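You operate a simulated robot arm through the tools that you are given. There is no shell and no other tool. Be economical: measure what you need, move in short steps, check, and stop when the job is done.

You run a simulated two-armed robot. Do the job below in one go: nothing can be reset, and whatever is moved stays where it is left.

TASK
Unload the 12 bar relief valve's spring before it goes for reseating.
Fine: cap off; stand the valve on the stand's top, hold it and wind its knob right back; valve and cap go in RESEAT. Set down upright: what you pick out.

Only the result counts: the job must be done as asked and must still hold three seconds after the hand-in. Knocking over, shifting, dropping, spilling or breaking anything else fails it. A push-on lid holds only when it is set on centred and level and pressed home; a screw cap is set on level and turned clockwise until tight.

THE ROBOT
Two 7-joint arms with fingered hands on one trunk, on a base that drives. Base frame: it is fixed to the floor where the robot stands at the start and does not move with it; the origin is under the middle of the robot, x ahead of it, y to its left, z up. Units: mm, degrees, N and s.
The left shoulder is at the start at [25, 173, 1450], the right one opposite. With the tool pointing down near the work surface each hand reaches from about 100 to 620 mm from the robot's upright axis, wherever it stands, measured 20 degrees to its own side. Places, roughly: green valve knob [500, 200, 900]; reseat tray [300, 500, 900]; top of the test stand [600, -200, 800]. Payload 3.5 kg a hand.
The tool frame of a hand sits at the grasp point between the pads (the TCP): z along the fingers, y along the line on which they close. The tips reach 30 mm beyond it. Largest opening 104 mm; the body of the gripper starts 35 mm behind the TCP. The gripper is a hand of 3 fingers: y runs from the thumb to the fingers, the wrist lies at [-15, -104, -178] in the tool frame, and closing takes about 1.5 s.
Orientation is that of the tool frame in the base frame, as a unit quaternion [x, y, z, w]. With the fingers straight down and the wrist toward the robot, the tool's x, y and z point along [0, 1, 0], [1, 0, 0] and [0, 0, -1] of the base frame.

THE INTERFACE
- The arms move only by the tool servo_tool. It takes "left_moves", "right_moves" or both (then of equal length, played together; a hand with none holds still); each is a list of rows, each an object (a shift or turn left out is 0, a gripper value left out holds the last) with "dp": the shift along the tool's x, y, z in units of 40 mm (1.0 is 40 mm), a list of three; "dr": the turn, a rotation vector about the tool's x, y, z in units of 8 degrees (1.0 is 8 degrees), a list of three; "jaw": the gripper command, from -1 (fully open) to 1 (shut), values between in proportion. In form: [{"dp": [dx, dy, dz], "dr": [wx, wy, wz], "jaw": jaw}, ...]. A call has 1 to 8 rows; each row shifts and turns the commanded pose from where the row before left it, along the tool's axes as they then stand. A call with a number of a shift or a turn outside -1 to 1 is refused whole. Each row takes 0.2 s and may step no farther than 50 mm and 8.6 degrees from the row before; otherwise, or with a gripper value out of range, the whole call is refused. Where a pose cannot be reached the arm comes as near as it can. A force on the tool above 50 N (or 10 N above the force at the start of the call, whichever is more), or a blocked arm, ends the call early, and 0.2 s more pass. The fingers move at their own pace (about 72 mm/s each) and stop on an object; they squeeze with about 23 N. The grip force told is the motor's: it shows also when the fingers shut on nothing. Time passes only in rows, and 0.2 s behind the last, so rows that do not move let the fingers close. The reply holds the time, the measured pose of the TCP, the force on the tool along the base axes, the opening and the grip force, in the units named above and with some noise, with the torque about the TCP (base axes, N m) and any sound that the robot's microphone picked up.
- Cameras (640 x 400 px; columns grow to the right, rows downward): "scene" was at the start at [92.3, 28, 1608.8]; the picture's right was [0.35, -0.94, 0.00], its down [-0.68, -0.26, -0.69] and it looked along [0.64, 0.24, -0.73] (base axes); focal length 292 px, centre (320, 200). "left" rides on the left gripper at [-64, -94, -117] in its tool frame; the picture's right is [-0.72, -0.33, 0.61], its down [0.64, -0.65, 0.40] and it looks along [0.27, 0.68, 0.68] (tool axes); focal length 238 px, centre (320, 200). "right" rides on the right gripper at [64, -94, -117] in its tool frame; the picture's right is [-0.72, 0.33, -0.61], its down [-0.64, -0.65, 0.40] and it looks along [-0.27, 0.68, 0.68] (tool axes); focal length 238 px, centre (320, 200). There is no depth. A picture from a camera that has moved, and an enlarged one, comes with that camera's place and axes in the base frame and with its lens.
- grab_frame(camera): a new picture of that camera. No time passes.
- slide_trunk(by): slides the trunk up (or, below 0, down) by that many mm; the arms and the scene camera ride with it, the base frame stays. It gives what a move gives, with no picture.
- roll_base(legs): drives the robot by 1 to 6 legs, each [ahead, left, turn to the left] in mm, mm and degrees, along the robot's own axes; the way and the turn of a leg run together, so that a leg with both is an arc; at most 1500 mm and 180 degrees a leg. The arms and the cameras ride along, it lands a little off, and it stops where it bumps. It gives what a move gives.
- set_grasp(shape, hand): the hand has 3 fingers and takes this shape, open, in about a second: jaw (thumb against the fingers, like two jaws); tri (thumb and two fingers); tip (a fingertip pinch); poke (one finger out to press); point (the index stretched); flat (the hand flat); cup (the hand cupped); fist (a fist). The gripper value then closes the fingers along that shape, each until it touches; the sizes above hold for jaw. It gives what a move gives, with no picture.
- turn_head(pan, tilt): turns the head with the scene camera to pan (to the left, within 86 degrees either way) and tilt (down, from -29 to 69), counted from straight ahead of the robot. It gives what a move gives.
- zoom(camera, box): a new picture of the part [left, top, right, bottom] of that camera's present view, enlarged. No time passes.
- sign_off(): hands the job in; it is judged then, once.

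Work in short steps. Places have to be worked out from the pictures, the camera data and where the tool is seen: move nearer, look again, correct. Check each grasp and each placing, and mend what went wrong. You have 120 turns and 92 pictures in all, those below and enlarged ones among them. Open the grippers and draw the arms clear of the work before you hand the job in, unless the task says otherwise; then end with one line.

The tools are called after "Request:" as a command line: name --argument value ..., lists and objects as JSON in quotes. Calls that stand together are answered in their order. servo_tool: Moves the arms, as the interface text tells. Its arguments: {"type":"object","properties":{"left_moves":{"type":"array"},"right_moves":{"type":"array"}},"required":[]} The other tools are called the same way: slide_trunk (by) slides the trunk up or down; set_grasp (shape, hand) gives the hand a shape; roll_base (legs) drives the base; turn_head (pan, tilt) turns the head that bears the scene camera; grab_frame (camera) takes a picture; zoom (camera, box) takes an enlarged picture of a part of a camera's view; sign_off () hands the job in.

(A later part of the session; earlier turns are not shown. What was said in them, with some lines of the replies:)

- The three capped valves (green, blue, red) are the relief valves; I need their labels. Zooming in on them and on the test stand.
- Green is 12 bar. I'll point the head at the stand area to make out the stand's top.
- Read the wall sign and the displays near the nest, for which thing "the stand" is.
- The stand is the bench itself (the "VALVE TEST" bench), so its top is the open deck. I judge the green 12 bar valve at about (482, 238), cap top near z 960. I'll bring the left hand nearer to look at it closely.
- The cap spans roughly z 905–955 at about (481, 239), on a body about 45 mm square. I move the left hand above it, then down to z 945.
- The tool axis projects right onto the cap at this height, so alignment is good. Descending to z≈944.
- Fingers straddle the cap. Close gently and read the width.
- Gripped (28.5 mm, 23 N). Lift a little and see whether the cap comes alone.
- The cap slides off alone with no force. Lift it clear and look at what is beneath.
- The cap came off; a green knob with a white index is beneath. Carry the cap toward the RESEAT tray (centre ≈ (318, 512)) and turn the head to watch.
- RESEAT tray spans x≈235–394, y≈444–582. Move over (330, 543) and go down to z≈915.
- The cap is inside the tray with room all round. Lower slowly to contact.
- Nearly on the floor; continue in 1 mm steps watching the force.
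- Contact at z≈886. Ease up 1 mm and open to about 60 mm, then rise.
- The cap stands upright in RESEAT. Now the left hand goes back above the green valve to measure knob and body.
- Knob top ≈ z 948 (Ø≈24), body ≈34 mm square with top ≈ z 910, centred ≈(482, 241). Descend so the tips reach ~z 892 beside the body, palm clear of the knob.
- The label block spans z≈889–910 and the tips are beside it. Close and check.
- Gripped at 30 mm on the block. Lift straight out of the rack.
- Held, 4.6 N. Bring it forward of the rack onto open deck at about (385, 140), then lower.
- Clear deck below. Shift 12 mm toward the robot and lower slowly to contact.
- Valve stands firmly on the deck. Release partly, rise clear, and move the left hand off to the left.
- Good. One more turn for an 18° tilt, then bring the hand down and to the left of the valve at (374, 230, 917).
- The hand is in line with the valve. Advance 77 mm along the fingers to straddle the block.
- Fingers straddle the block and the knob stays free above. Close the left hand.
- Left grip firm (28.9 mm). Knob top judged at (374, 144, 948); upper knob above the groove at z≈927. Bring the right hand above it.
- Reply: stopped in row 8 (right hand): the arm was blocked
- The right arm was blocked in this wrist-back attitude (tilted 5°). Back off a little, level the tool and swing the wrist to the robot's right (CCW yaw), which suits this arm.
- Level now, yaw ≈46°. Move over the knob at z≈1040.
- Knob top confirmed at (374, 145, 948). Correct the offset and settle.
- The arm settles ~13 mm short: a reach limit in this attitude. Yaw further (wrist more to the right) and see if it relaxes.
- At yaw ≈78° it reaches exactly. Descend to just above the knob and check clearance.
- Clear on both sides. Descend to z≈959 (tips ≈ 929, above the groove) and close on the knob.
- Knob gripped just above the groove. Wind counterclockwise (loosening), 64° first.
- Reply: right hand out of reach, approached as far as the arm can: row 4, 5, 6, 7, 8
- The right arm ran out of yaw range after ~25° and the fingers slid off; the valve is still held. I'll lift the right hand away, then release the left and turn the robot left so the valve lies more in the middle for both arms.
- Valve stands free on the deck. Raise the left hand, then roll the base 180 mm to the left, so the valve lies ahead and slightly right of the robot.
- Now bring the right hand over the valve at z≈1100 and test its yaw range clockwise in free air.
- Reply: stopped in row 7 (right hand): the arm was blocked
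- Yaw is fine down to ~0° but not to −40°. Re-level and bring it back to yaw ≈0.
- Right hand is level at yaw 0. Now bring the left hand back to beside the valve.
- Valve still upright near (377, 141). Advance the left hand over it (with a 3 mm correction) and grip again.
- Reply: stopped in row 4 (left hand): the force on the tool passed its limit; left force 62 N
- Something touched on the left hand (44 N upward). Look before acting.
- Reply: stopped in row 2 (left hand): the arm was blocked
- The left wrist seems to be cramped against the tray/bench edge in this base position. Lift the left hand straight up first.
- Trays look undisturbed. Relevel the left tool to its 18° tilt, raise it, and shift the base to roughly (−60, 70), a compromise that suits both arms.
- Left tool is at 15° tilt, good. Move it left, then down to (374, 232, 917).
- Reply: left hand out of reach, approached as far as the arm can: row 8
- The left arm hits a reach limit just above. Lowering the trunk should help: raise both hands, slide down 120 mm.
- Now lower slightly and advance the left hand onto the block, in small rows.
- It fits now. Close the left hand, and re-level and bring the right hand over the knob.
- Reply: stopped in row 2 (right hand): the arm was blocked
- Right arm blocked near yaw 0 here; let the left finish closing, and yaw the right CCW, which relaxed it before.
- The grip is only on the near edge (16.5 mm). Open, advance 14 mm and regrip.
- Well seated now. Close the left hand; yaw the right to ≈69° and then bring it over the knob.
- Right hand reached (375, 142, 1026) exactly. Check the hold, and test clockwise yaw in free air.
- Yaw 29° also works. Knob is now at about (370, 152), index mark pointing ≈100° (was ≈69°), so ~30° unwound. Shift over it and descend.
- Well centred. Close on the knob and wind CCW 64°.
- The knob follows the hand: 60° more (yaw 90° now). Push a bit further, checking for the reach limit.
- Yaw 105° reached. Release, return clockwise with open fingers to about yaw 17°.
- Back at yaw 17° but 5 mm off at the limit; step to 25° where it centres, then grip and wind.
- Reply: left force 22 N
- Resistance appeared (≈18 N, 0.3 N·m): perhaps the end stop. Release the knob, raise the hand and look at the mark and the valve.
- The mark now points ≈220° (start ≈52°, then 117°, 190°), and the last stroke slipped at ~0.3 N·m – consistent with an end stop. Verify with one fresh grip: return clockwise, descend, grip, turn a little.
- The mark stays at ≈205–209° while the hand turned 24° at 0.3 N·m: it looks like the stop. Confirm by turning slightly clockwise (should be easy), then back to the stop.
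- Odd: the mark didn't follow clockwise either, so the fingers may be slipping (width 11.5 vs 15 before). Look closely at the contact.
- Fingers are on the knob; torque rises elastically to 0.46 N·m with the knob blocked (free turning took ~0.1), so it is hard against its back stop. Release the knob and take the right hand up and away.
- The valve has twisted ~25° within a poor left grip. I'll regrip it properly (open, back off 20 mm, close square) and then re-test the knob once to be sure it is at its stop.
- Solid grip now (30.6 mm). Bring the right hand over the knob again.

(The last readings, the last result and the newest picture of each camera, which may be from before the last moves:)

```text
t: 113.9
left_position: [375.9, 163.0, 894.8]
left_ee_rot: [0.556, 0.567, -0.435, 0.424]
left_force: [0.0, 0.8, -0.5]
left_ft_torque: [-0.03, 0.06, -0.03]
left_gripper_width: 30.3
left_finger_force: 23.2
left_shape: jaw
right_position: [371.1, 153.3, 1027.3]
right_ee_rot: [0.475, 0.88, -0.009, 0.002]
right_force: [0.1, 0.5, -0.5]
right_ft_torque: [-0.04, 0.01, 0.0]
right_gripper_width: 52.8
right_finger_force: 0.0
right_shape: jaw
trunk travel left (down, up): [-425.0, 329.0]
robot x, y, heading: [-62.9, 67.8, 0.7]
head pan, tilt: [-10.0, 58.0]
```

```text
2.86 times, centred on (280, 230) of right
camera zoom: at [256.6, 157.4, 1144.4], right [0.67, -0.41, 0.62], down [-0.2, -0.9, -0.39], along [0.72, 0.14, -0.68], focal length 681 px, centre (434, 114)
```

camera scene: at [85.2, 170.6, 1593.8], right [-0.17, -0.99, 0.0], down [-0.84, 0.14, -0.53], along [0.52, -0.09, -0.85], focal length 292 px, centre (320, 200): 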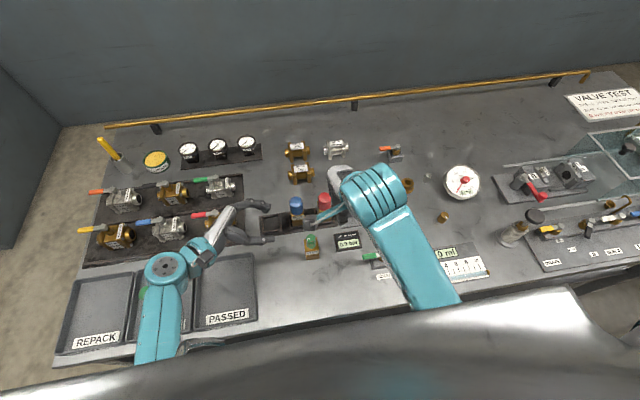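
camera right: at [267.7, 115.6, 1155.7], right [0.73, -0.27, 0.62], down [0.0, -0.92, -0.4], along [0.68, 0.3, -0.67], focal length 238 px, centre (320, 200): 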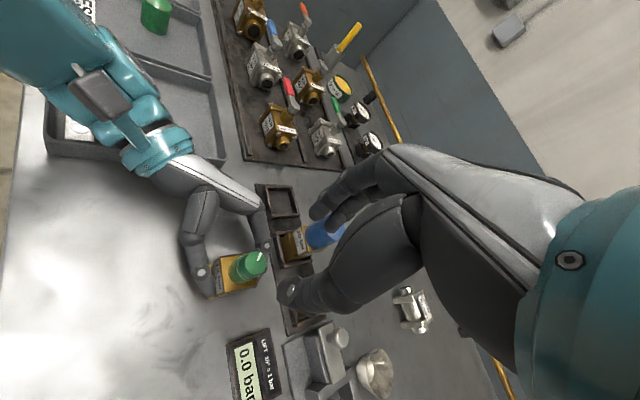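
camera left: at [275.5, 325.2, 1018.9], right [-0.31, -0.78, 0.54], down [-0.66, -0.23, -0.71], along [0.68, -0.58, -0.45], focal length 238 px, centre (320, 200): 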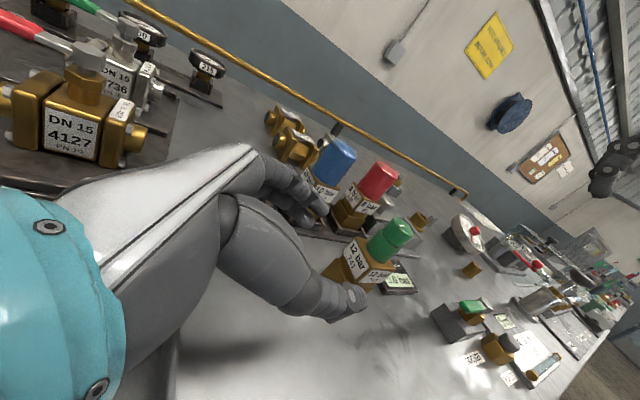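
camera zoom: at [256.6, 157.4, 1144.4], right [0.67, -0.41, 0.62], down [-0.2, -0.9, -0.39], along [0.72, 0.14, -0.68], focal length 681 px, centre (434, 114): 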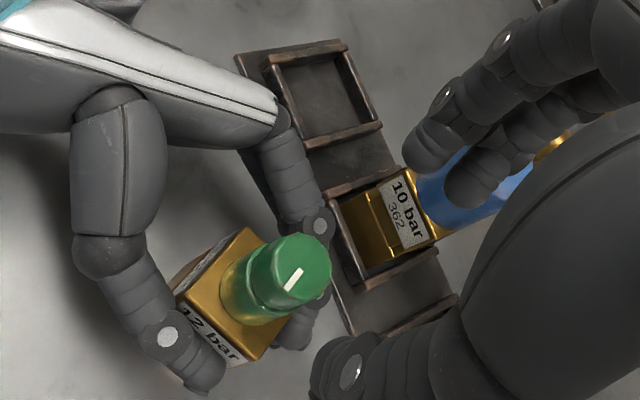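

Knob is at (374, 162). Correct, descend, grip.

Request:
servo_tool --right_moves '[{"dp": [0.15, 0.19, 0.2]}, {"dp": [0, 0, 0.5]}, {"dp": [0, 0, 0.5]}, {"dp": [0, 0, 0.45]}, {"jaw": 0.5}, {"jaw": 1}, {}, {}]'

Request:
servo_tool --right_moves '[{"dr": [0, 0, -1]}, {"dr": [0, 0, -1]}, {"dr": [0, 0, -1]}, {}]'

Request:
zoom --camera "right" --box '[200, 160, 400, 310]'

```text
t: 115.7
left_position: [375.2, 163.1, 894.2]
left_ee_rot: [0.555, 0.568, -0.435, 0.425]
left_force: [-0.4, -0.7, -0.2]
left_ft_torque: [0.02, 0.04, -0.04]
left_gripper_width: 30.0
left_finger_force: 22.9
left_shape: jaw
right_position: [373.6, 162.0, 960.3]
right_ee_rot: [0.474, 0.88, -0.008, 0.002]
right_force: [0.3, -0.3, 0.4]
right_ft_torque: [0.04, -0.03, -0.01]
right_gripper_width: 15.5
right_finger_force: 22.9
right_shape: jaw
trunk travel left (down, up): [-425.0, 329.0]
robot x, y, heading: [-58.6, 73.1, 0.3]
head pan, tilt: [-10.0, 58.0]
```

```text
t: 116.7
left_position: [375.7, 163.0, 894.4]
left_ee_rot: [0.556, 0.568, -0.435, 0.424]
left_force: [-7.6, 1.7, 3.1]
left_ft_torque: [-0.09, -0.07, 0.14]
left_gripper_width: 30.6
left_finger_force: 22.9
left_shape: jaw
right_position: [374.0, 159.3, 961.4]
right_ee_rot: [0.281, 0.96, -0.009, 0.001]
right_force: [6.7, -2.3, 0.0]
right_ft_torque: [-0.03, -0.31, -0.2]
right_gripper_width: 15.2
right_finger_force: 22.8
right_shape: jaw
trunk travel left (down, up): [-425.0, 329.0]
robot x, y, heading: [-60.4, 71.6, 0.6]
head pan, tilt: [-10.0, 58.0]
```

```text
2.67 times, centred on (300, 235) of right
camera zoom: at [269.6, 117.7, 1079.1], right [0.78, -0.1, 0.61], down [0.19, -0.9, -0.39], along [0.59, 0.42, -0.69], focal length 636 px, centre (373, 107)
```

zoom: 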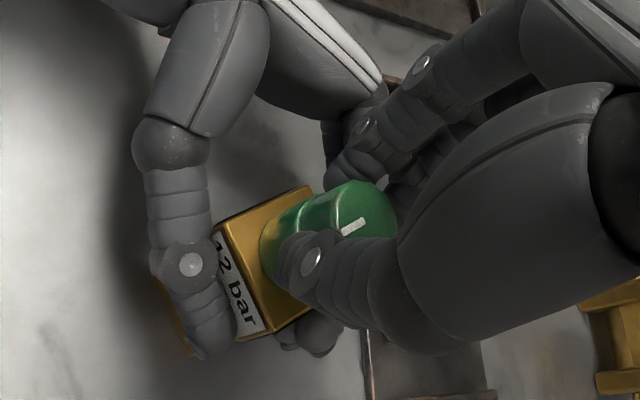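

Resisted again (−0.2 N·m, mark 208→216°). Continue CCW to yaw ≈97° to see the limit, then regrip there.

Request:
servo_tool --right_moves '[{"dr": [0, 0, -1]}, {"dr": [0, 0, -1]}, {"dr": [0, 0, -1]}, {"dr": [0, 0, -1]}, {"dr": [0, 0, -1]}, {}]'

Request:
zoom --camera "right" --box '[200, 160, 400, 310]'

```text
t: 118.1
left_position: [376.5, 163.5, 894.6]
left_ee_rot: [0.556, 0.568, -0.434, 0.425]
left_force: [0.4, -4.3, 0.0]
left_ft_torque: [0.03, 0.1, 0.11]
left_gripper_width: 30.1
left_finger_force: 22.7
left_shape: jaw
right_position: [371.5, 160.7, 960.8]
right_ee_rot: [-0.066, 0.998, -0.007, -0.003]
right_force: [-0.7, 4.4, 0.4]
right_ft_torque: [0.22, -0.09, -0.09]
right_gripper_width: 14.3
right_finger_force: 23.2
right_shape: jaw
trunk travel left (down, up): [-425.0, 329.0]
robot x, y, heading: [-60.8, 71.2, 0.4]
head pan, tilt: [-10.0, 58.0]
```

```text
2.67 times, centred on (300, 235) of right
camera zoom: at [322.3, 61.4, 1079.8], right [0.67, 0.43, 0.6], down [0.72, -0.57, -0.4], along [0.17, 0.7, -0.69], focal length 636 px, centre (373, 107)
```

zoom: 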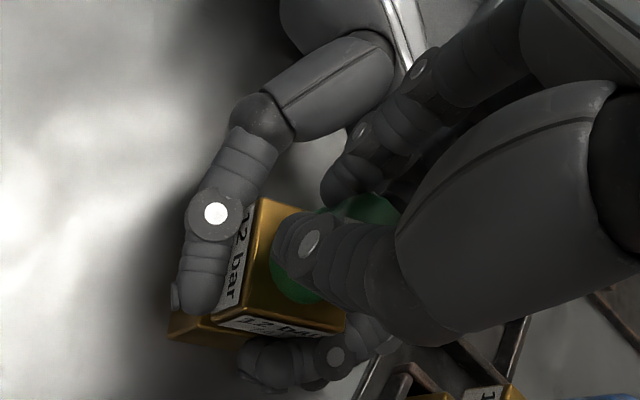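

With a proper hold the torque dropped and the mark turned with the hand – so it was not at the stop; the valve had been twisting instead. Keep going: release, return clockwise, regrip.

Request:
servo_tool --right_moves '[{"jaw": 0.0}, {}, {"dr": [0, 0, 1]}, {"dr": [0, 0, 1]}, {"dr": [0, 0, 1]}, {"dr": [0, 0, 1]}, {"dr": [0, 0, 1]}, {"dr": [0, 0, 1]}]'

Request:
servo_tool --right_moves '[{"dr": [0, 0, 1]}, {"dr": [0, 0, 1]}, {}]'

Request:
zoom --camera "right" --box '[200, 160, 400, 310]'

```text
t: 119.9
left_position: [375.7, 163.8, 893.6]
left_ee_rot: [0.555, 0.568, -0.435, 0.425]
left_force: [0.6, 1.5, 0.5]
left_ft_torque: [-0.06, -0.02, -0.02]
left_gripper_width: 30.2
left_finger_force: 23.4
left_shape: jaw
right_position: [373.8, 161.0, 962.2]
right_ee_rot: [0.348, 0.937, -0.008, 0.001]
right_force: [0.5, 0.0, -0.4]
right_ft_torque: [-0.03, 0.01, 0.02]
right_gripper_width: 51.6
right_finger_force: 0.1
right_shape: jaw
trunk travel left (down, up): [-425.0, 329.0]
robot x, y, heading: [-56.9, 72.2, 0.3]
head pan, tilt: [-10.0, 58.0]
```

```text
t: 120.7
left_position: [375.8, 163.3, 894.6]
left_ee_rot: [0.557, 0.567, -0.435, 0.424]
left_force: [1.1, 0.0, 0.1]
left_ft_torque: [-0.09, 0.02, 0.0]
left_gripper_width: 29.9
left_finger_force: 23.6
left_shape: jaw
right_position: [373.9, 161.0, 960.6]
right_ee_rot: [0.475, 0.88, -0.008, 0.002]
right_force: [1.0, 0.1, 0.5]
right_ft_torque: [-0.02, -0.02, -0.02]
right_gripper_width: 51.4
right_finger_force: 0.0
right_shape: jaw
trunk travel left (down, up): [-425.0, 329.0]
robot x, y, heading: [-61.2, 71.0, 0.6]
head pan, tilt: [-10.0, 58.0]
```

```text
2.67 times, centred on (300, 235) of right
camera zoom: at [259.6, 165.0, 1078.5], right [0.67, -0.41, 0.62], down [-0.2, -0.9, -0.39], along [0.72, 0.14, -0.68], focal length 636 px, centre (373, 107)
```

zoom: 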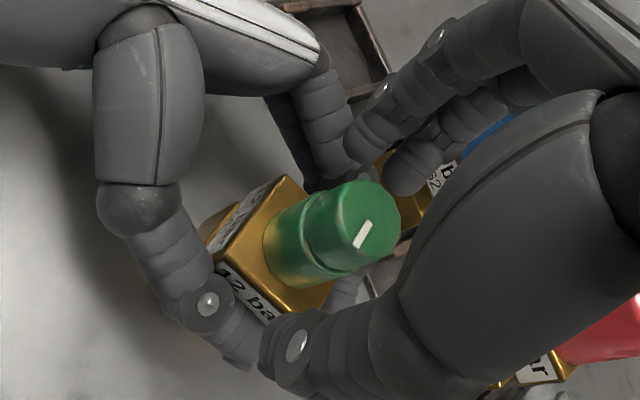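

The mark is again at ≈207° after a 64° CCW pull with a firm valve hold: it slips on a blocked knob. Final proof: regrip at yaw 57° and turn clockwise 32° – the mark should follow freely; then back to the stop.

Request:
servo_tool --right_moves '[{"dr": [0, 0, -1]}, {"dr": [0, 0, -1]}, {"dr": [0, 0, -1]}, {"jaw": 0.5}, {"jaw": 1}, {}, {}, {}]'

Request:
servo_tool --right_moves '[{"dr": [0, 0, 1]}, {"dr": [0, 0, 1]}, {"dr": [0, 0, 1]}, {"dr": [0, 0, 1]}, {}]'

Request:
zoom --camera "right" --box '[200, 160, 400, 310]'

```text
t: 122.5
left_position: [373.3, 162.9, 894.8]
left_ee_rot: [0.556, 0.567, -0.434, 0.425]
left_force: [0.7, -1.0, 0.4]
left_ft_torque: [-0.07, 0.07, 0.02]
left_gripper_width: 29.8
left_finger_force: 23.3
left_shape: jaw
right_position: [373.1, 162.2, 960.1]
right_ee_rot: [0.281, 0.96, -0.008, 0.0]
right_force: [0.2, 1.3, -0.5]
right_ft_torque: [0.09, -0.04, 0.04]
right_gripper_width: 15.6
right_finger_force: 23.3
right_shape: jaw
trunk travel left (down, up): [-425.0, 329.0]
robot x, y, heading: [-58.4, 74.2, 0.7]
head pan, tilt: [-10.0, 58.0]
```

```text
t: 123.7
left_position: [374.4, 161.7, 893.2]
left_ee_rot: [0.556, 0.568, -0.434, 0.424]
left_force: [2.1, -5.3, -0.1]
left_ft_torque: [0.01, 0.12, -0.07]
left_gripper_width: 29.8
left_finger_force: 23.0
left_shape: jaw
right_position: [373.2, 161.5, 961.3]
right_ee_rot: [0.535, 0.845, -0.007, 0.002]
right_force: [-1.3, 4.9, 4.8]
right_ft_torque: [0.18, -0.07, 0.05]
right_gripper_width: 15.6
right_finger_force: 23.6
right_shape: jaw
trunk travel left (down, up): [-425.0, 329.0]
robot x, y, heading: [-56.3, 73.5, 0.2]
head pan, tilt: [-10.0, 58.0]
```

```text
2.67 times, centred on (300, 235) of right
camera zoom: at [260.7, 181.1, 1078.4], right [0.6, -0.5, 0.62], down [-0.32, -0.86, -0.39], along [0.73, 0.04, -0.68], focal length 636 px, centre (373, 107)
```

zoom: 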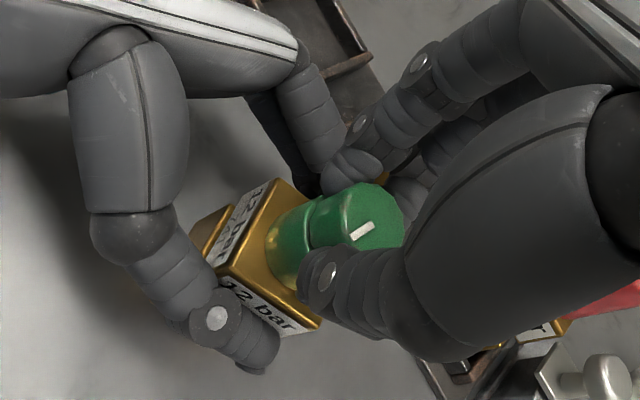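

Clockwise it follows freely (mark 207→181°, 0.05 N·m), so CCW really was the stop. Wind it back CCW firmly to the stop.

Request:
servo_tool --right_moves '[{"dr": [0, 0, -1]}, {"dr": [0, 0, -1]}, {"dr": [0, 0, -1]}, {"dr": [0, 0, -1]}, {"dr": [0, 0, -1]}, {"dr": [0, 0, -1]}, {"dr": [0, 0, -0.5]}, {}]'

```text
t: 125.5
left_position: [373.5, 162.8, 894.8]
left_ee_rot: [0.556, 0.567, -0.434, 0.424]
left_force: [-10.5, 1.6, 1.8]
left_ft_torque: [-0.07, -0.14, 0.2]
left_gripper_width: 30.3
left_finger_force: 23.3
left_shape: jaw
right_position: [373.9, 161.0, 961.0]
right_ee_rot: [0.11, 0.994, -0.008, 0.001]
right_force: [10.8, -2.7, 5.4]
right_ft_torque: [-0.03, -0.46, -0.25]
right_gripper_width: 15.5
right_finger_force: 22.8
right_shape: jaw
trunk travel left (down, up): [-425.0, 329.0]
robot x, y, heading: [-58.0, 75.3, 0.4]
head pan, tilt: [-10.0, 58.0]
```

Against the stop again (−0.25 N·m). Release, lift away, and check the mark.

Request:
servo_tool --right_moves '[{"jaw": 0.3}, {"jaw": 0.0}, {}, {"dp": [0, 0, -0.6]}, {"dp": [0, 0, -0.8]}, {"dp": [0, 0, -0.4]}, {}]'

Request:
zoom --camera "right" --box '[180, 160, 380, 300]'

Request:
servo_tool --right_moves '[{"dp": [0, -1, -0.4]}, {"dp": [0, -1, 0]}, {"dp": [0, -1, 0]}, {"dp": [0, -1, 0]}, {"dp": [0, -1, 0]}, {"dp": [0, -1, 0]}]'

```text
t: 127.1
left_position: [374.9, 162.2, 893.8]
left_ee_rot: [0.556, 0.567, -0.435, 0.425]
left_force: [0.3, -1.2, 0.1]
left_ft_torque: [-0.07, 0.06, 0.05]
left_gripper_width: 30.2
left_finger_force: 23.3
left_shape: jaw
right_position: [374.1, 162.1, 1034.6]
right_ee_rot: [0.11, 0.994, -0.009, -0.001]
right_force: [-0.8, 1.0, 0.3]
right_ft_torque: [0.02, -0.01, -0.02]
right_gripper_width: 51.3
right_finger_force: 0.0
right_shape: jaw
trunk travel left (down, up): [-425.0, 329.0]
robot x, y, heading: [-59.7, 74.2, 0.5]
head pan, tilt: [-10.0, 58.0]
```

```text
2.86 times, centred on (280, 230) of right
camera zoom: at [291.2, 86.3, 1153.0], right [0.78, 0.17, 0.61], down [0.48, -0.78, -0.39], along [0.41, 0.6, -0.69], focal length 681 px, centre (434, 114)
```

zoom: 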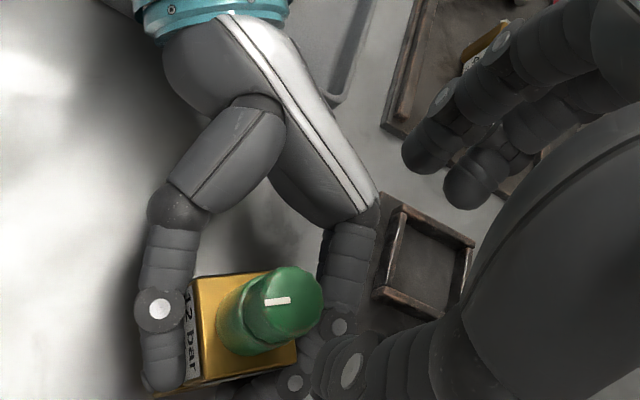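

```text
t: 128.5
left_position: [375.2, 162.7, 895.5]
left_ee_rot: [0.556, 0.568, -0.434, 0.426]
left_force: [0.8, 0.4, -0.5]
left_ft_torque: [-0.02, 0.02, 0.03]
left_gripper_width: 30.1
left_finger_force: 23.5
left_shape: jaw
right_position: [320.4, -71.3, 1054.4]
right_ee_rot: [0.11, 0.994, -0.008, -0.001]
right_force: [-0.5, -0.1, 0.1]
right_ft_torque: [0.01, 0.0, -0.01]
right_gripper_width: 51.7
right_finger_force: 0.0
right_shape: jaw
trunk travel left (down, up): [-425.0, 329.0]
robot x, y, heading: [-61.1, 68.3, 0.4]
head pan, tilt: [-10.0, 58.0]
```

At the stop (≈215°). Now the left hand: open, back off, rise, and start turning back to vertical.

Request:
servo_tool --left_moves '[{"jaw": 0.2}, {"jaw": -0.2}, {}, {"dp": [0, 0, -0.4]}, {"dp": [0, 0, -0.9]}, {"dp": [0, 0, -0.9]}, {"dp": [-0.8, 0, -0.6]}, {"dp": [-1, 0, 0]}]'

Request:
servo_tool --left_moves '[{"dr": [0, 1, 0], "dp": [-0.9, 0, 0]}, {"dr": [0, 1, 0], "dp": [-0.7, 0, 0]}, {"dr": [0, 1, 0]}, {"dr": [0, 1, 0]}, {"dr": [0, 1, 0]}, {"dr": [0, 1, 0]}, {"dr": [0, 1, 0]}, {"dr": [0, 1, 0]}]'

Request:
servo_tool --left_moves '[{"dr": [0, 1, 0]}, {"dr": [0, 0.4, 0]}, {}]'

Request:
grab_frame --camera "left"

```text
t: 130.3
left_position: [374.3, 250.7, 994.4]
left_ee_rot: [0.556, 0.568, -0.435, 0.424]
left_force: [0.5, 0.0, -0.3]
left_ft_torque: [0.02, 0.01, -0.02]
left_gripper_width: 62.0
left_finger_force: 0.1
left_shape: jaw
right_position: [322.0, -70.8, 1053.4]
right_ee_rot: [0.11, 0.994, -0.008, 0.0]
right_force: [-0.3, -1.0, -0.2]
right_ft_torque: [0.01, -0.03, 0.05]
right_gripper_width: 51.6
right_finger_force: 0.0
right_shape: jaw
trunk travel left (down, up): [-425.0, 329.0]
robot x, y, heading: [-60.7, 70.2, 0.4]
head pan, tilt: [-10.0, 58.0]
```

```text
t: 132.1
left_position: [377.3, 231.0, 1053.9]
left_ee_rot: [0.701, 0.707, -0.072, 0.058]
left_force: [0.0, 0.7, 0.7]
left_ft_torque: [-0.03, 0.02, 0.0]
left_gripper_width: 62.1
left_finger_force: 0.1
left_shape: jaw
right_position: [321.9, -72.3, 1054.0]
right_ee_rot: [0.11, 0.994, -0.008, -0.001]
right_force: [0.2, 0.2, 0.5]
right_ft_torque: [0.03, 0.0, -0.02]
right_gripper_width: 51.5
right_finger_force: 0.1
right_shape: jaw
trunk travel left (down, up): [-425.0, 329.0]
robot x, y, heading: [-56.3, 71.2, 0.1]
head pan, tilt: [-10.0, 58.0]
```

```text
t: 132.9
left_position: [377.5, 231.1, 1053.4]
left_ee_rot: [0.706, 0.708, -0.005, -0.011]
left_force: [-0.1, 0.0, -0.4]
left_ft_torque: [0.0, -0.01, 0.0]
left_gripper_width: 61.8
left_finger_force: 0.3
left_shape: jaw
right_position: [321.1, -70.0, 1053.1]
right_ee_rot: [0.109, 0.994, -0.008, -0.001]
right_force: [-0.3, -0.4, -0.2]
right_ft_torque: [0.0, 0.01, -0.01]
right_gripper_width: 51.8
right_finger_force: 0.1
right_shape: jaw
trunk travel left (down, up): [-425.0, 329.0]
robot x, y, heading: [-61.3, 70.5, 0.4]
head pan, tilt: [-10.0, 58.0]
```

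```text
9 pictures are left
camera left: at [286.7, 165.9, 1171.7], right [-0.34, -0.72, -0.61], down [-0.66, 0.64, -0.38], along [0.67, 0.28, -0.69], focal length 238 px, centre (320, 200)
```

left: 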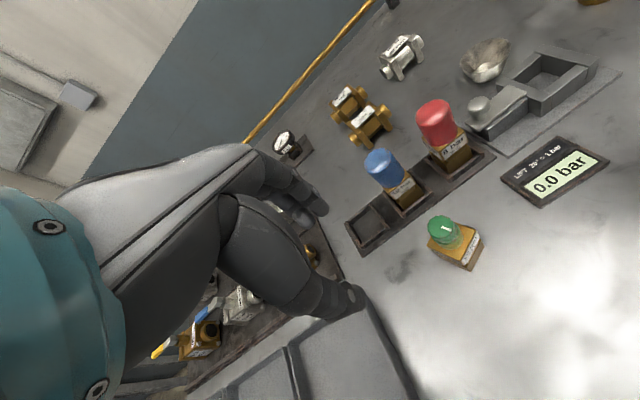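

Valve is upright at (374, 163). Level the left tool and move above it with the jaw wider.

Request:
servo_tool --left_moves '[{"dr": [-0.165, -0.06, 0], "jaw": -0.6}, {"dp": [-0.856, -0.044, 0]}, {"dp": [-0.856, -0.044, 0]}, {"dp": [0, 0, 0.9]}, {"dp": [0, 0, 0.6]}, {}]'

Request:
zoom --camera "left" --box '[260, 180, 420, 300]'

```text
t: 134.3
left_position: [374.6, 165.2, 992.6]
left_ee_rot: [0.706, 0.708, 0.0, 0.002]
left_force: [1.0, 0.9, -0.7]
left_ft_torque: [0.02, -0.02, 0.04]
left_gripper_width: 82.9
left_finger_force: 0.0
left_shape: jaw
right_position: [320.3, -69.5, 1053.1]
right_ee_rot: [0.11, 0.994, -0.009, -0.001]
right_force: [0.3, 0.2, -0.4]
right_ft_torque: [-0.04, 0.0, 0.0]
right_gripper_width: 51.8
right_finger_force: 0.1
right_shape: jaw
trunk travel left (down, up): [-425.0, 329.0]
robot x, y, heading: [-62.1, 72.3, 0.3]
head pan, tilt: [-10.0, 58.0]
```

```text
3.33 times, centred on (340, 240) of left
camera zoom: at [281.0, 100.3, 1108.6], right [-0.32, -0.72, -0.61], down [-0.65, 0.64, -0.41], along [0.68, 0.27, -0.68], focal length 794 px, centre (253, 67)
```

zoom: 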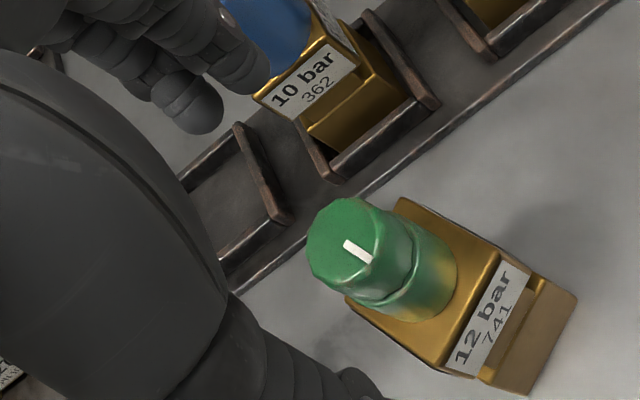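

The valve is yawed about 20° CCW; turn the hand to match, and descend to z≈921.

Request:
servo_tool --left_moves '[{"dr": [0, 0, -1], "dp": [-0.05, 0, 0]}, {"dr": [0, 0, -1]}, {"dr": [0, 0, -0.5]}, {"dp": [0, 0, 0.6]}, {"dp": [0, 0, 0.6]}, {"dp": [0, 0, 0.58]}, {}]'

Request:
zoom --camera "left" --box '[260, 180, 420, 300]'

```text
t: 135.9
left_position: [372.3, 162.8, 922.6]
left_ee_rot: [0.571, 0.821, 0.0, 0.001]
left_force: [0.6, 0.4, -0.9]
left_ft_torque: [0.01, -0.02, 0.04]
left_gripper_width: 83.2
left_finger_force: 0.1
left_shape: jaw
right_position: [320.3, -70.5, 1053.8]
right_ee_rot: [0.11, 0.994, -0.008, -0.001]
right_force: [-0.5, -0.5, 0.1]
right_ft_torque: [-0.02, -0.01, 0.02]
right_gripper_width: 51.8
right_finger_force: 0.1
right_shape: jaw
trunk travel left (down, up): [-425.0, 329.0]
robot x, y, heading: [-57.5, 68.0, 0.4]
head pan, tilt: [-10.0, 58.0]
```

```text
3.33 times, centred on (340, 240) of left
camera zoom: at [307.1, 68.5, 1038.7], right [-0.06, -0.79, -0.61], down [-0.83, 0.37, -0.41], along [0.55, 0.49, -0.68], focal length 794 px, centre (253, 67)
```

zoom: 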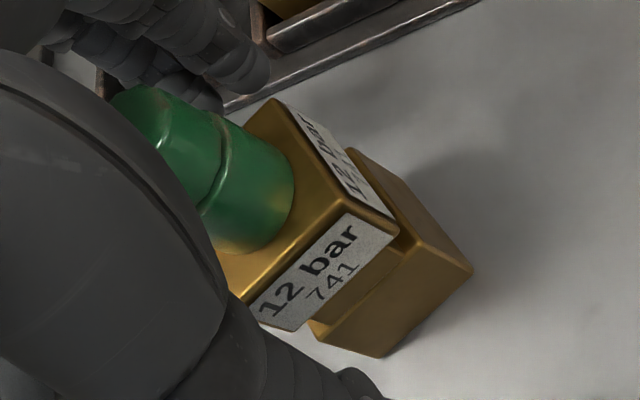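

Aligned with the block now. Close and lift.

Request:
servo_tool --left_moves '[{"jaw": 0.3}, {"jaw": 1}, {}, {}, {}, {}, {}]'

Request:
servo_tool --left_moves '[{"dp": [0, 0, -0.3]}, {"dp": [0, 0, -0.6]}, {"dp": [0, 0, -0.9]}, {"dp": [0, 0, -0.9]}, {}]'

Request:
zoom --camera "left" --box '[260, 180, 420, 300]'

```text
t: 137.5
left_position: [372.6, 162.3, 923.3]
left_ee_rot: [0.572, 0.82, 0.0, 0.001]
left_force: [-0.2, 0.3, -0.2]
left_ft_torque: [0.02, -0.06, 0.04]
left_gripper_width: 30.2
left_finger_force: 23.3
left_shape: jaw
right_position: [321.2, -70.1, 1053.7]
right_ee_rot: [0.109, 0.994, -0.009, 0.0]
right_force: [-0.8, 0.2, 0.2]
right_ft_torque: [0.01, 0.02, 0.0]
right_gripper_width: 51.6
right_finger_force: 0.0
right_shape: jaw
trunk travel left (down, up): [-425.0, 329.0]
robot x, y, heading: [-58.9, 72.5, 0.2]
head pan, tilt: [-10.0, 58.0]
```

```text
t: 138.7
left_position: [375.7, 182.2, 1021.8]
left_ee_rot: [0.567, 0.823, 0.024, -0.017]
left_force: [0.8, 0.1, -4.9]
left_ft_torque: [-0.02, 0.01, 0.02]
left_gripper_width: 30.4
left_finger_force: 23.4
left_shape: jaw
right_position: [321.3, -71.9, 1052.8]
right_ee_rot: [0.11, 0.994, -0.009, 0.0]
right_force: [-0.1, 0.0, 0.1]
right_ft_torque: [0.02, 0.01, 0.01]
right_gripper_width: 51.7
right_finger_force: 0.1
right_shape: jaw
trunk travel left (down, up): [-425.0, 329.0]
robot x, y, heading: [-57.2, 70.1, 0.4]
head pan, tilt: [-10.0, 58.0]
```

```text
3.33 times, centred on (340, 240) of left
camera zoom: at [310.1, 82.4, 1132.6], right [-0.05, -0.75, -0.66], down [-0.84, 0.39, -0.38], along [0.54, 0.53, -0.65], focal length 794 px, centre (253, 67)
```

zoom: 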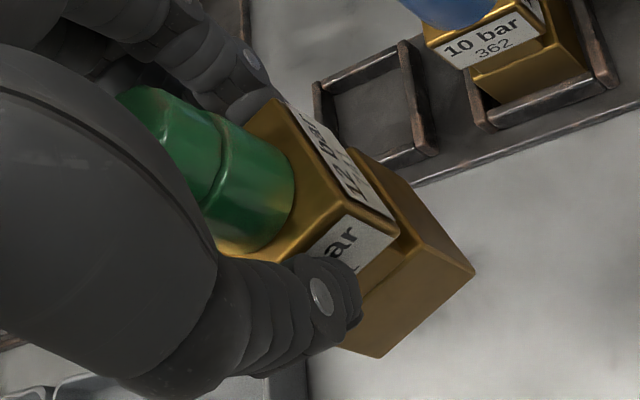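

Held firmly, 4.9 N. Carry it left to RESEAT, then undo the yaw.

Request:
servo_tool --left_moves '[{"dp": [0.897, 0.164, 0]}, {"dp": [0.897, 0.164, 0]}, {"dp": [0.897, 0.164, 0]}, {"dp": [0.897, 0.164, 0]}, {"dp": [0.897, 0.164, 0]}, {"dp": [0.897, 0.164, 0]}, {"dp": [0.897, 0.164, 0]}, {"dp": [0.897, 0.164, 0]}]'

Request:
servo_tool --left_moves '[{"dr": [0, 0, 1], "dp": [0.4, 0, 0]}, {"dr": [0, 0, 1]}, {"dr": [0, 0, 0.5]}, {}]'

Request:
grab_frame --camera "left"

```text
t: 140.5
left_position: [323.5, 448.1, 1031.0]
left_ee_rot: [0.573, 0.82, -0.002, 0.002]
left_force: [-0.5, 0.3, -4.6]
left_ft_torque: [-0.03, 0.02, -0.01]
left_gripper_width: 30.3
left_finger_force: 23.1
left_shape: jaw
right_position: [320.9, -70.0, 1053.8]
right_ee_rot: [0.11, 0.994, -0.008, 0.0]
right_force: [0.3, 0.3, -0.9]
right_ft_torque: [-0.01, 0.01, 0.01]
right_gripper_width: 51.6
right_finger_force: 0.1
right_shape: jaw
trunk travel left (down, up): [-425.0, 329.0]
robot x, y, heading: [-58.6, 75.6, 0.6]
head pan, tilt: [-10.0, 58.0]
```

```text
t: 141.5
left_position: [318.1, 464.0, 1028.9]
left_ee_rot: [0.706, 0.708, 0.0, 0.0]
left_force: [-0.3, 0.4, -3.6]
left_ft_torque: [0.01, 0.02, -0.01]
left_gripper_width: 30.2
left_finger_force: 23.7
left_shape: jaw
right_position: [321.5, -71.0, 1054.5]
right_ee_rot: [0.109, 0.994, -0.009, -0.001]
right_force: [0.4, 0.1, 0.1]
right_ft_torque: [0.0, 0.0, 0.0]
right_gripper_width: 51.6
right_finger_force: 0.0
right_shape: jaw
trunk travel left (down, up): [-425.0, 329.0]
robot x, y, heading: [-57.6, 72.5, 0.2]
head pan, tilt: [-10.0, 58.0]
```

```text
5 pictures are left
camera left: at [225.0, 399.3, 1145.7], right [-0.32, -0.72, -0.61], down [-0.65, 0.64, -0.41], along [0.68, 0.27, -0.68], focal length 238 px, centre (320, 200)
```

left: 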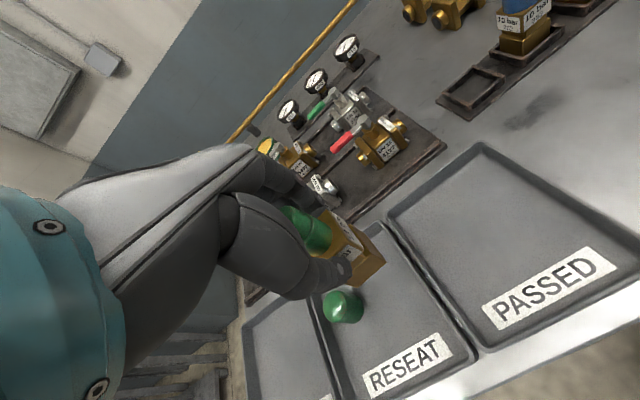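

Cap still upright at (328, 537). Shift to y≈483 and lower.

Request:
servo_tool --left_moves '[{"dp": [0.48, 0, 0]}, {"dp": [0, 0, 0.8]}, {"dp": [0, 0, 0.8]}, {"dp": [0, 0, 0.75]}, {}]'

Request:
servo_tool --left_moves '[{"dp": [0, 0, 0.06]}, {"dp": [0, 0, 0.06]}, {"dp": [0, 0, 0.05]}]'

Request:
zoom --camera "left" --box '[240, 170, 480, 350]'

```text
t: 142.7
left_position: [317.3, 481.8, 934.6]
left_ee_rot: [0.705, 0.709, 0.0, 0.001]
left_force: [-0.9, 0.6, -3.6]
left_ft_torque: [0.02, 0.0, 0.03]
left_gripper_width: 30.0
left_finger_force: 22.9
left_shape: jaw
right_position: [321.4, -71.5, 1053.6]
right_ee_rot: [0.11, 0.994, -0.008, -0.001]
right_force: [0.3, 0.5, 1.0]
right_ft_torque: [0.01, -0.03, -0.05]
right_gripper_width: 51.9
right_finger_force: 0.1
right_shape: jaw
trunk travel left (down, up): [-425.0, 329.0]
robot x, y, heading: [-61.8, 74.9, 0.5]
head pan, tilt: [-10.0, 58.0]
```

```text
t: 143.5
left_position: [318.9, 482.8, 928.0]
left_ee_rot: [0.705, 0.709, -0.001, 0.002]
left_force: [0.7, 0.7, -4.0]
left_ft_torque: [-0.02, 0.03, 0.0]
left_gripper_width: 29.8
left_finger_force: 23.5
left_shape: jaw
right_position: [321.1, -69.9, 1054.0]
right_ee_rot: [0.109, 0.994, -0.009, -0.001]
right_force: [-0.1, -0.3, 0.6]
right_ft_torque: [0.0, 0.01, -0.01]
right_gripper_width: 51.7
right_finger_force: 0.0
right_shape: jaw
trunk travel left (down, up): [-425.0, 329.0]
robot x, y, heading: [-60.8, 75.4, -0.0]
head pan, tilt: [-10.0, 58.0]
```

```text
2.22 times, centred on (360, 260) of left
camera zoom: at [225.1, 418.5, 1044.8], right [-0.32, -0.72, -0.61], down [-0.65, 0.64, -0.41], along [0.68, 0.27, -0.68], focal length 530 px, centre (231, 67)
```

zoom: 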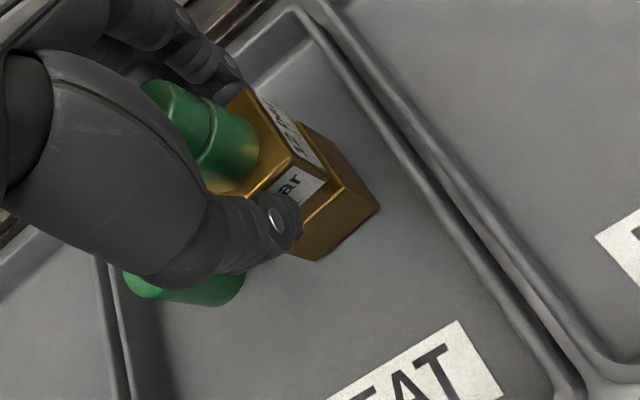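

Clear of divider and cap. Lower in small steps to contact.

Request:
servo_tool --left_moves '[{"dp": [0, 0, 0.05]}, {"dp": [0, 0, 0.05]}, {"dp": [0, 0, 0.03]}]'

Request:
servo_tool --left_moves '[{"dp": [0, 0, 0.04]}, {}]'

```text
t: 144.3
left_position: [318.3, 482.3, 925.1]
left_ee_rot: [0.706, 0.708, 0.002, 0.003]
left_force: [-0.7, 1.0, 8.4]
left_ft_torque: [0.05, -0.05, 0.05]
left_gripper_width: 30.2
left_finger_force: 22.9
left_shape: jaw
right_position: [322.2, -70.4, 1053.7]
right_ee_rot: [0.11, 0.994, -0.007, 0.0]
right_force: [-0.5, 0.5, 0.5]
right_ft_torque: [0.01, 0.01, 0.01]
right_gripper_width: 51.5
right_finger_force: 0.1
right_shape: jaw
trunk travel left (down, up): [-425.0, 329.0]
robot x, y, heading: [-60.4, 71.3, 0.3]
head pan, tilt: [-10.0, 58.0]
```

```text
t: 144.9
left_position: [319.1, 483.5, 924.8]
left_ee_rot: [0.706, 0.708, 0.002, 0.003]
left_force: [-0.3, 1.0, 19.0]
left_ft_torque: [0.04, -0.04, 0.04]
left_gripper_width: 30.7
left_finger_force: 22.6
left_shape: jaw
right_position: [319.3, -72.0, 1053.6]
right_ee_rot: [0.109, 0.994, -0.008, 0.0]
right_force: [0.1, 0.2, 1.1]
right_ft_torque: [0.04, -0.01, 0.0]
right_gripper_width: 51.7
right_finger_force: 0.1
right_shape: jaw
trunk travel left (down, up): [-425.0, 329.0]
robot x, y, heading: [-58.8, 70.3, 0.3]
head pan, tilt: [-10.0, 58.0]
```

Resting on the tray floor (19 N). Ease up, open and rise.

Request:
servo_tool --left_moves '[{"dp": [0, 0, -0.05], "jaw": 0.2}, {"jaw": -0.15}, {}, {}, {"dp": [0, 0, -0.4]}, {"dp": [0, 0, -0.9]}, {"dp": [0, 0, -0.9]}, {"dp": [0, 0, -0.9]}]'

Request:
grab_frame --camera "left"

```text
t: 146.7
left_position: [319.0, 483.3, 1049.2]
left_ee_rot: [0.705, 0.709, 0.0, 0.0]
left_force: [-0.6, 0.4, -0.7]
left_ft_torque: [0.02, 0.0, -0.03]
left_gripper_width: 59.4
left_finger_force: 0.1
left_shape: jaw
right_position: [321.9, -69.8, 1053.2]
right_ee_rot: [0.109, 0.994, -0.009, -0.001]
right_force: [1.1, 0.3, 0.8]
right_ft_torque: [0.0, -0.02, 0.01]
right_gripper_width: 51.6
right_finger_force: 0.1
right_shape: jaw
trunk travel left (down, up): [-425.0, 329.0]
robot x, y, heading: [-59.2, 71.6, 0.9]
head pan, tilt: [-10.0, 58.0]
```

```text
3 pictures are left
camera left: at [226.4, 419.4, 1166.0], right [-0.32, -0.72, -0.61], down [-0.66, 0.64, -0.41], along [0.68, 0.27, -0.68], focal length 238 px, centre (320, 200)
```

left: 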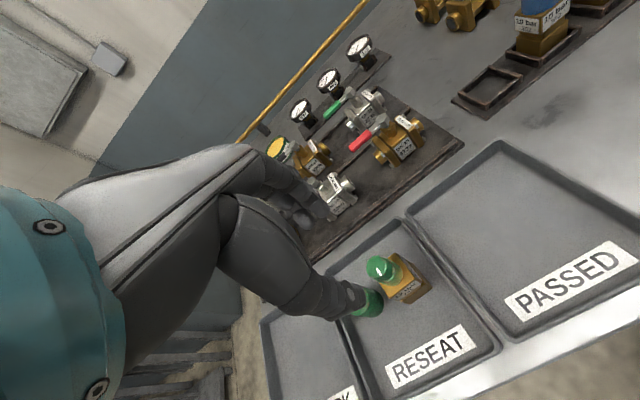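

Valve and cap both stand upright in RESEAT. Raise and open both hands clear, then take a last look.

Request:
servo_tool --left_moves '[{"dp": [0, 0, -0.9], "jaw": -1}, {"dp": [-0.7, 0, -0.5]}, {"dp": [-0.7, 0, 0]}, {}]' --right_moves '[{"dp": [0, 0, -0.6], "jaw": -1}, {}, {}, {}]'

Request:
turn_head --pan 35 --tilt 55

Request:
grab_frame --camera "scene"

```text
t: 147.7
left_position: [319.2, 428.0, 1103.8]
left_ee_rot: [0.705, 0.709, 0.0, 0.001]
left_force: [-0.3, 0.6, -0.2]
left_ft_torque: [0.0, -0.03, 0.01]
left_gripper_width: 103.2
left_finger_force: 0.1
left_shape: jaw
right_position: [321.7, -69.1, 1077.8]
right_ee_rot: [0.11, 0.994, -0.01, -0.001]
right_force: [0.0, 0.4, 0.4]
right_ft_torque: [0.03, -0.04, 0.0]
right_gripper_width: 103.5
right_finger_force: 0.1
right_shape: jaw
trunk travel left (down, up): [-425.0, 329.0]
robot x, y, heading: [-62.5, 69.1, 0.5]
head pan, tilt: [-10.0, 58.0]
```

```text
t: 148.8
left_position: [319.2, 429.0, 1105.1]
left_ee_rot: [0.706, 0.708, 0.0, 0.002]
left_force: [0.6, -0.4, -0.4]
left_ft_torque: [0.0, -0.03, -0.02]
left_gripper_width: 103.5
left_finger_force: 0.0
left_shape: jaw
right_position: [321.7, -69.7, 1078.4]
right_ee_rot: [0.11, 0.994, -0.008, -0.001]
right_force: [-0.6, 0.4, 0.2]
right_ft_torque: [0.01, 0.01, 0.0]
right_gripper_width: 103.5
right_finger_force: 0.1
right_shape: jaw
trunk travel left (down, up): [-425.0, 329.0]
robot x, y, heading: [-60.2, 68.5, 0.4]
head pan, tilt: [35.0, 55.0]
```

```text
2 pictures are left
camera scene: at [33.6, 113.4, 1476.9], right [0.58, -0.82, 0.0], down [-0.67, -0.47, -0.57], along [0.47, 0.33, -0.82], focal length 292 px, centre (320, 200)
```

scene: 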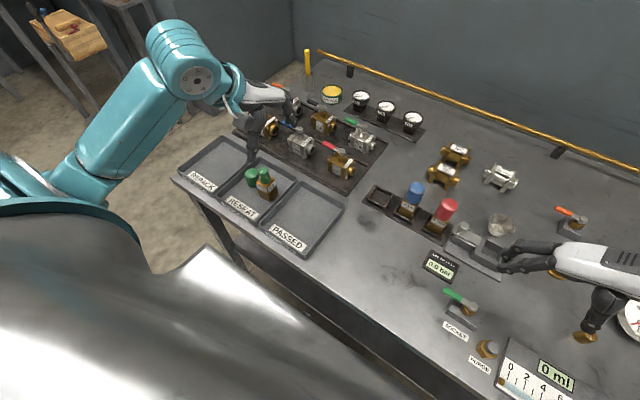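

All is in place: the unloaded valve and its cap stand upright in RESEAT, everything else is undisturbed and both hands are open and clear. Handing in.

Request:
sign_off

```text
The job is handed in.
```

The 12 bar valve's spring is unloaded: I took its green cap off, stood the valve on the bench deck, held it there and wound its knob back to the stop. Valve and cap now stand upright in RESEAT, and both hands are open and clear. While I was re-gripping, the left hand pushed against something near the PASSED tray at about 44 N. The later pictures show the trays and the other parts in their places.
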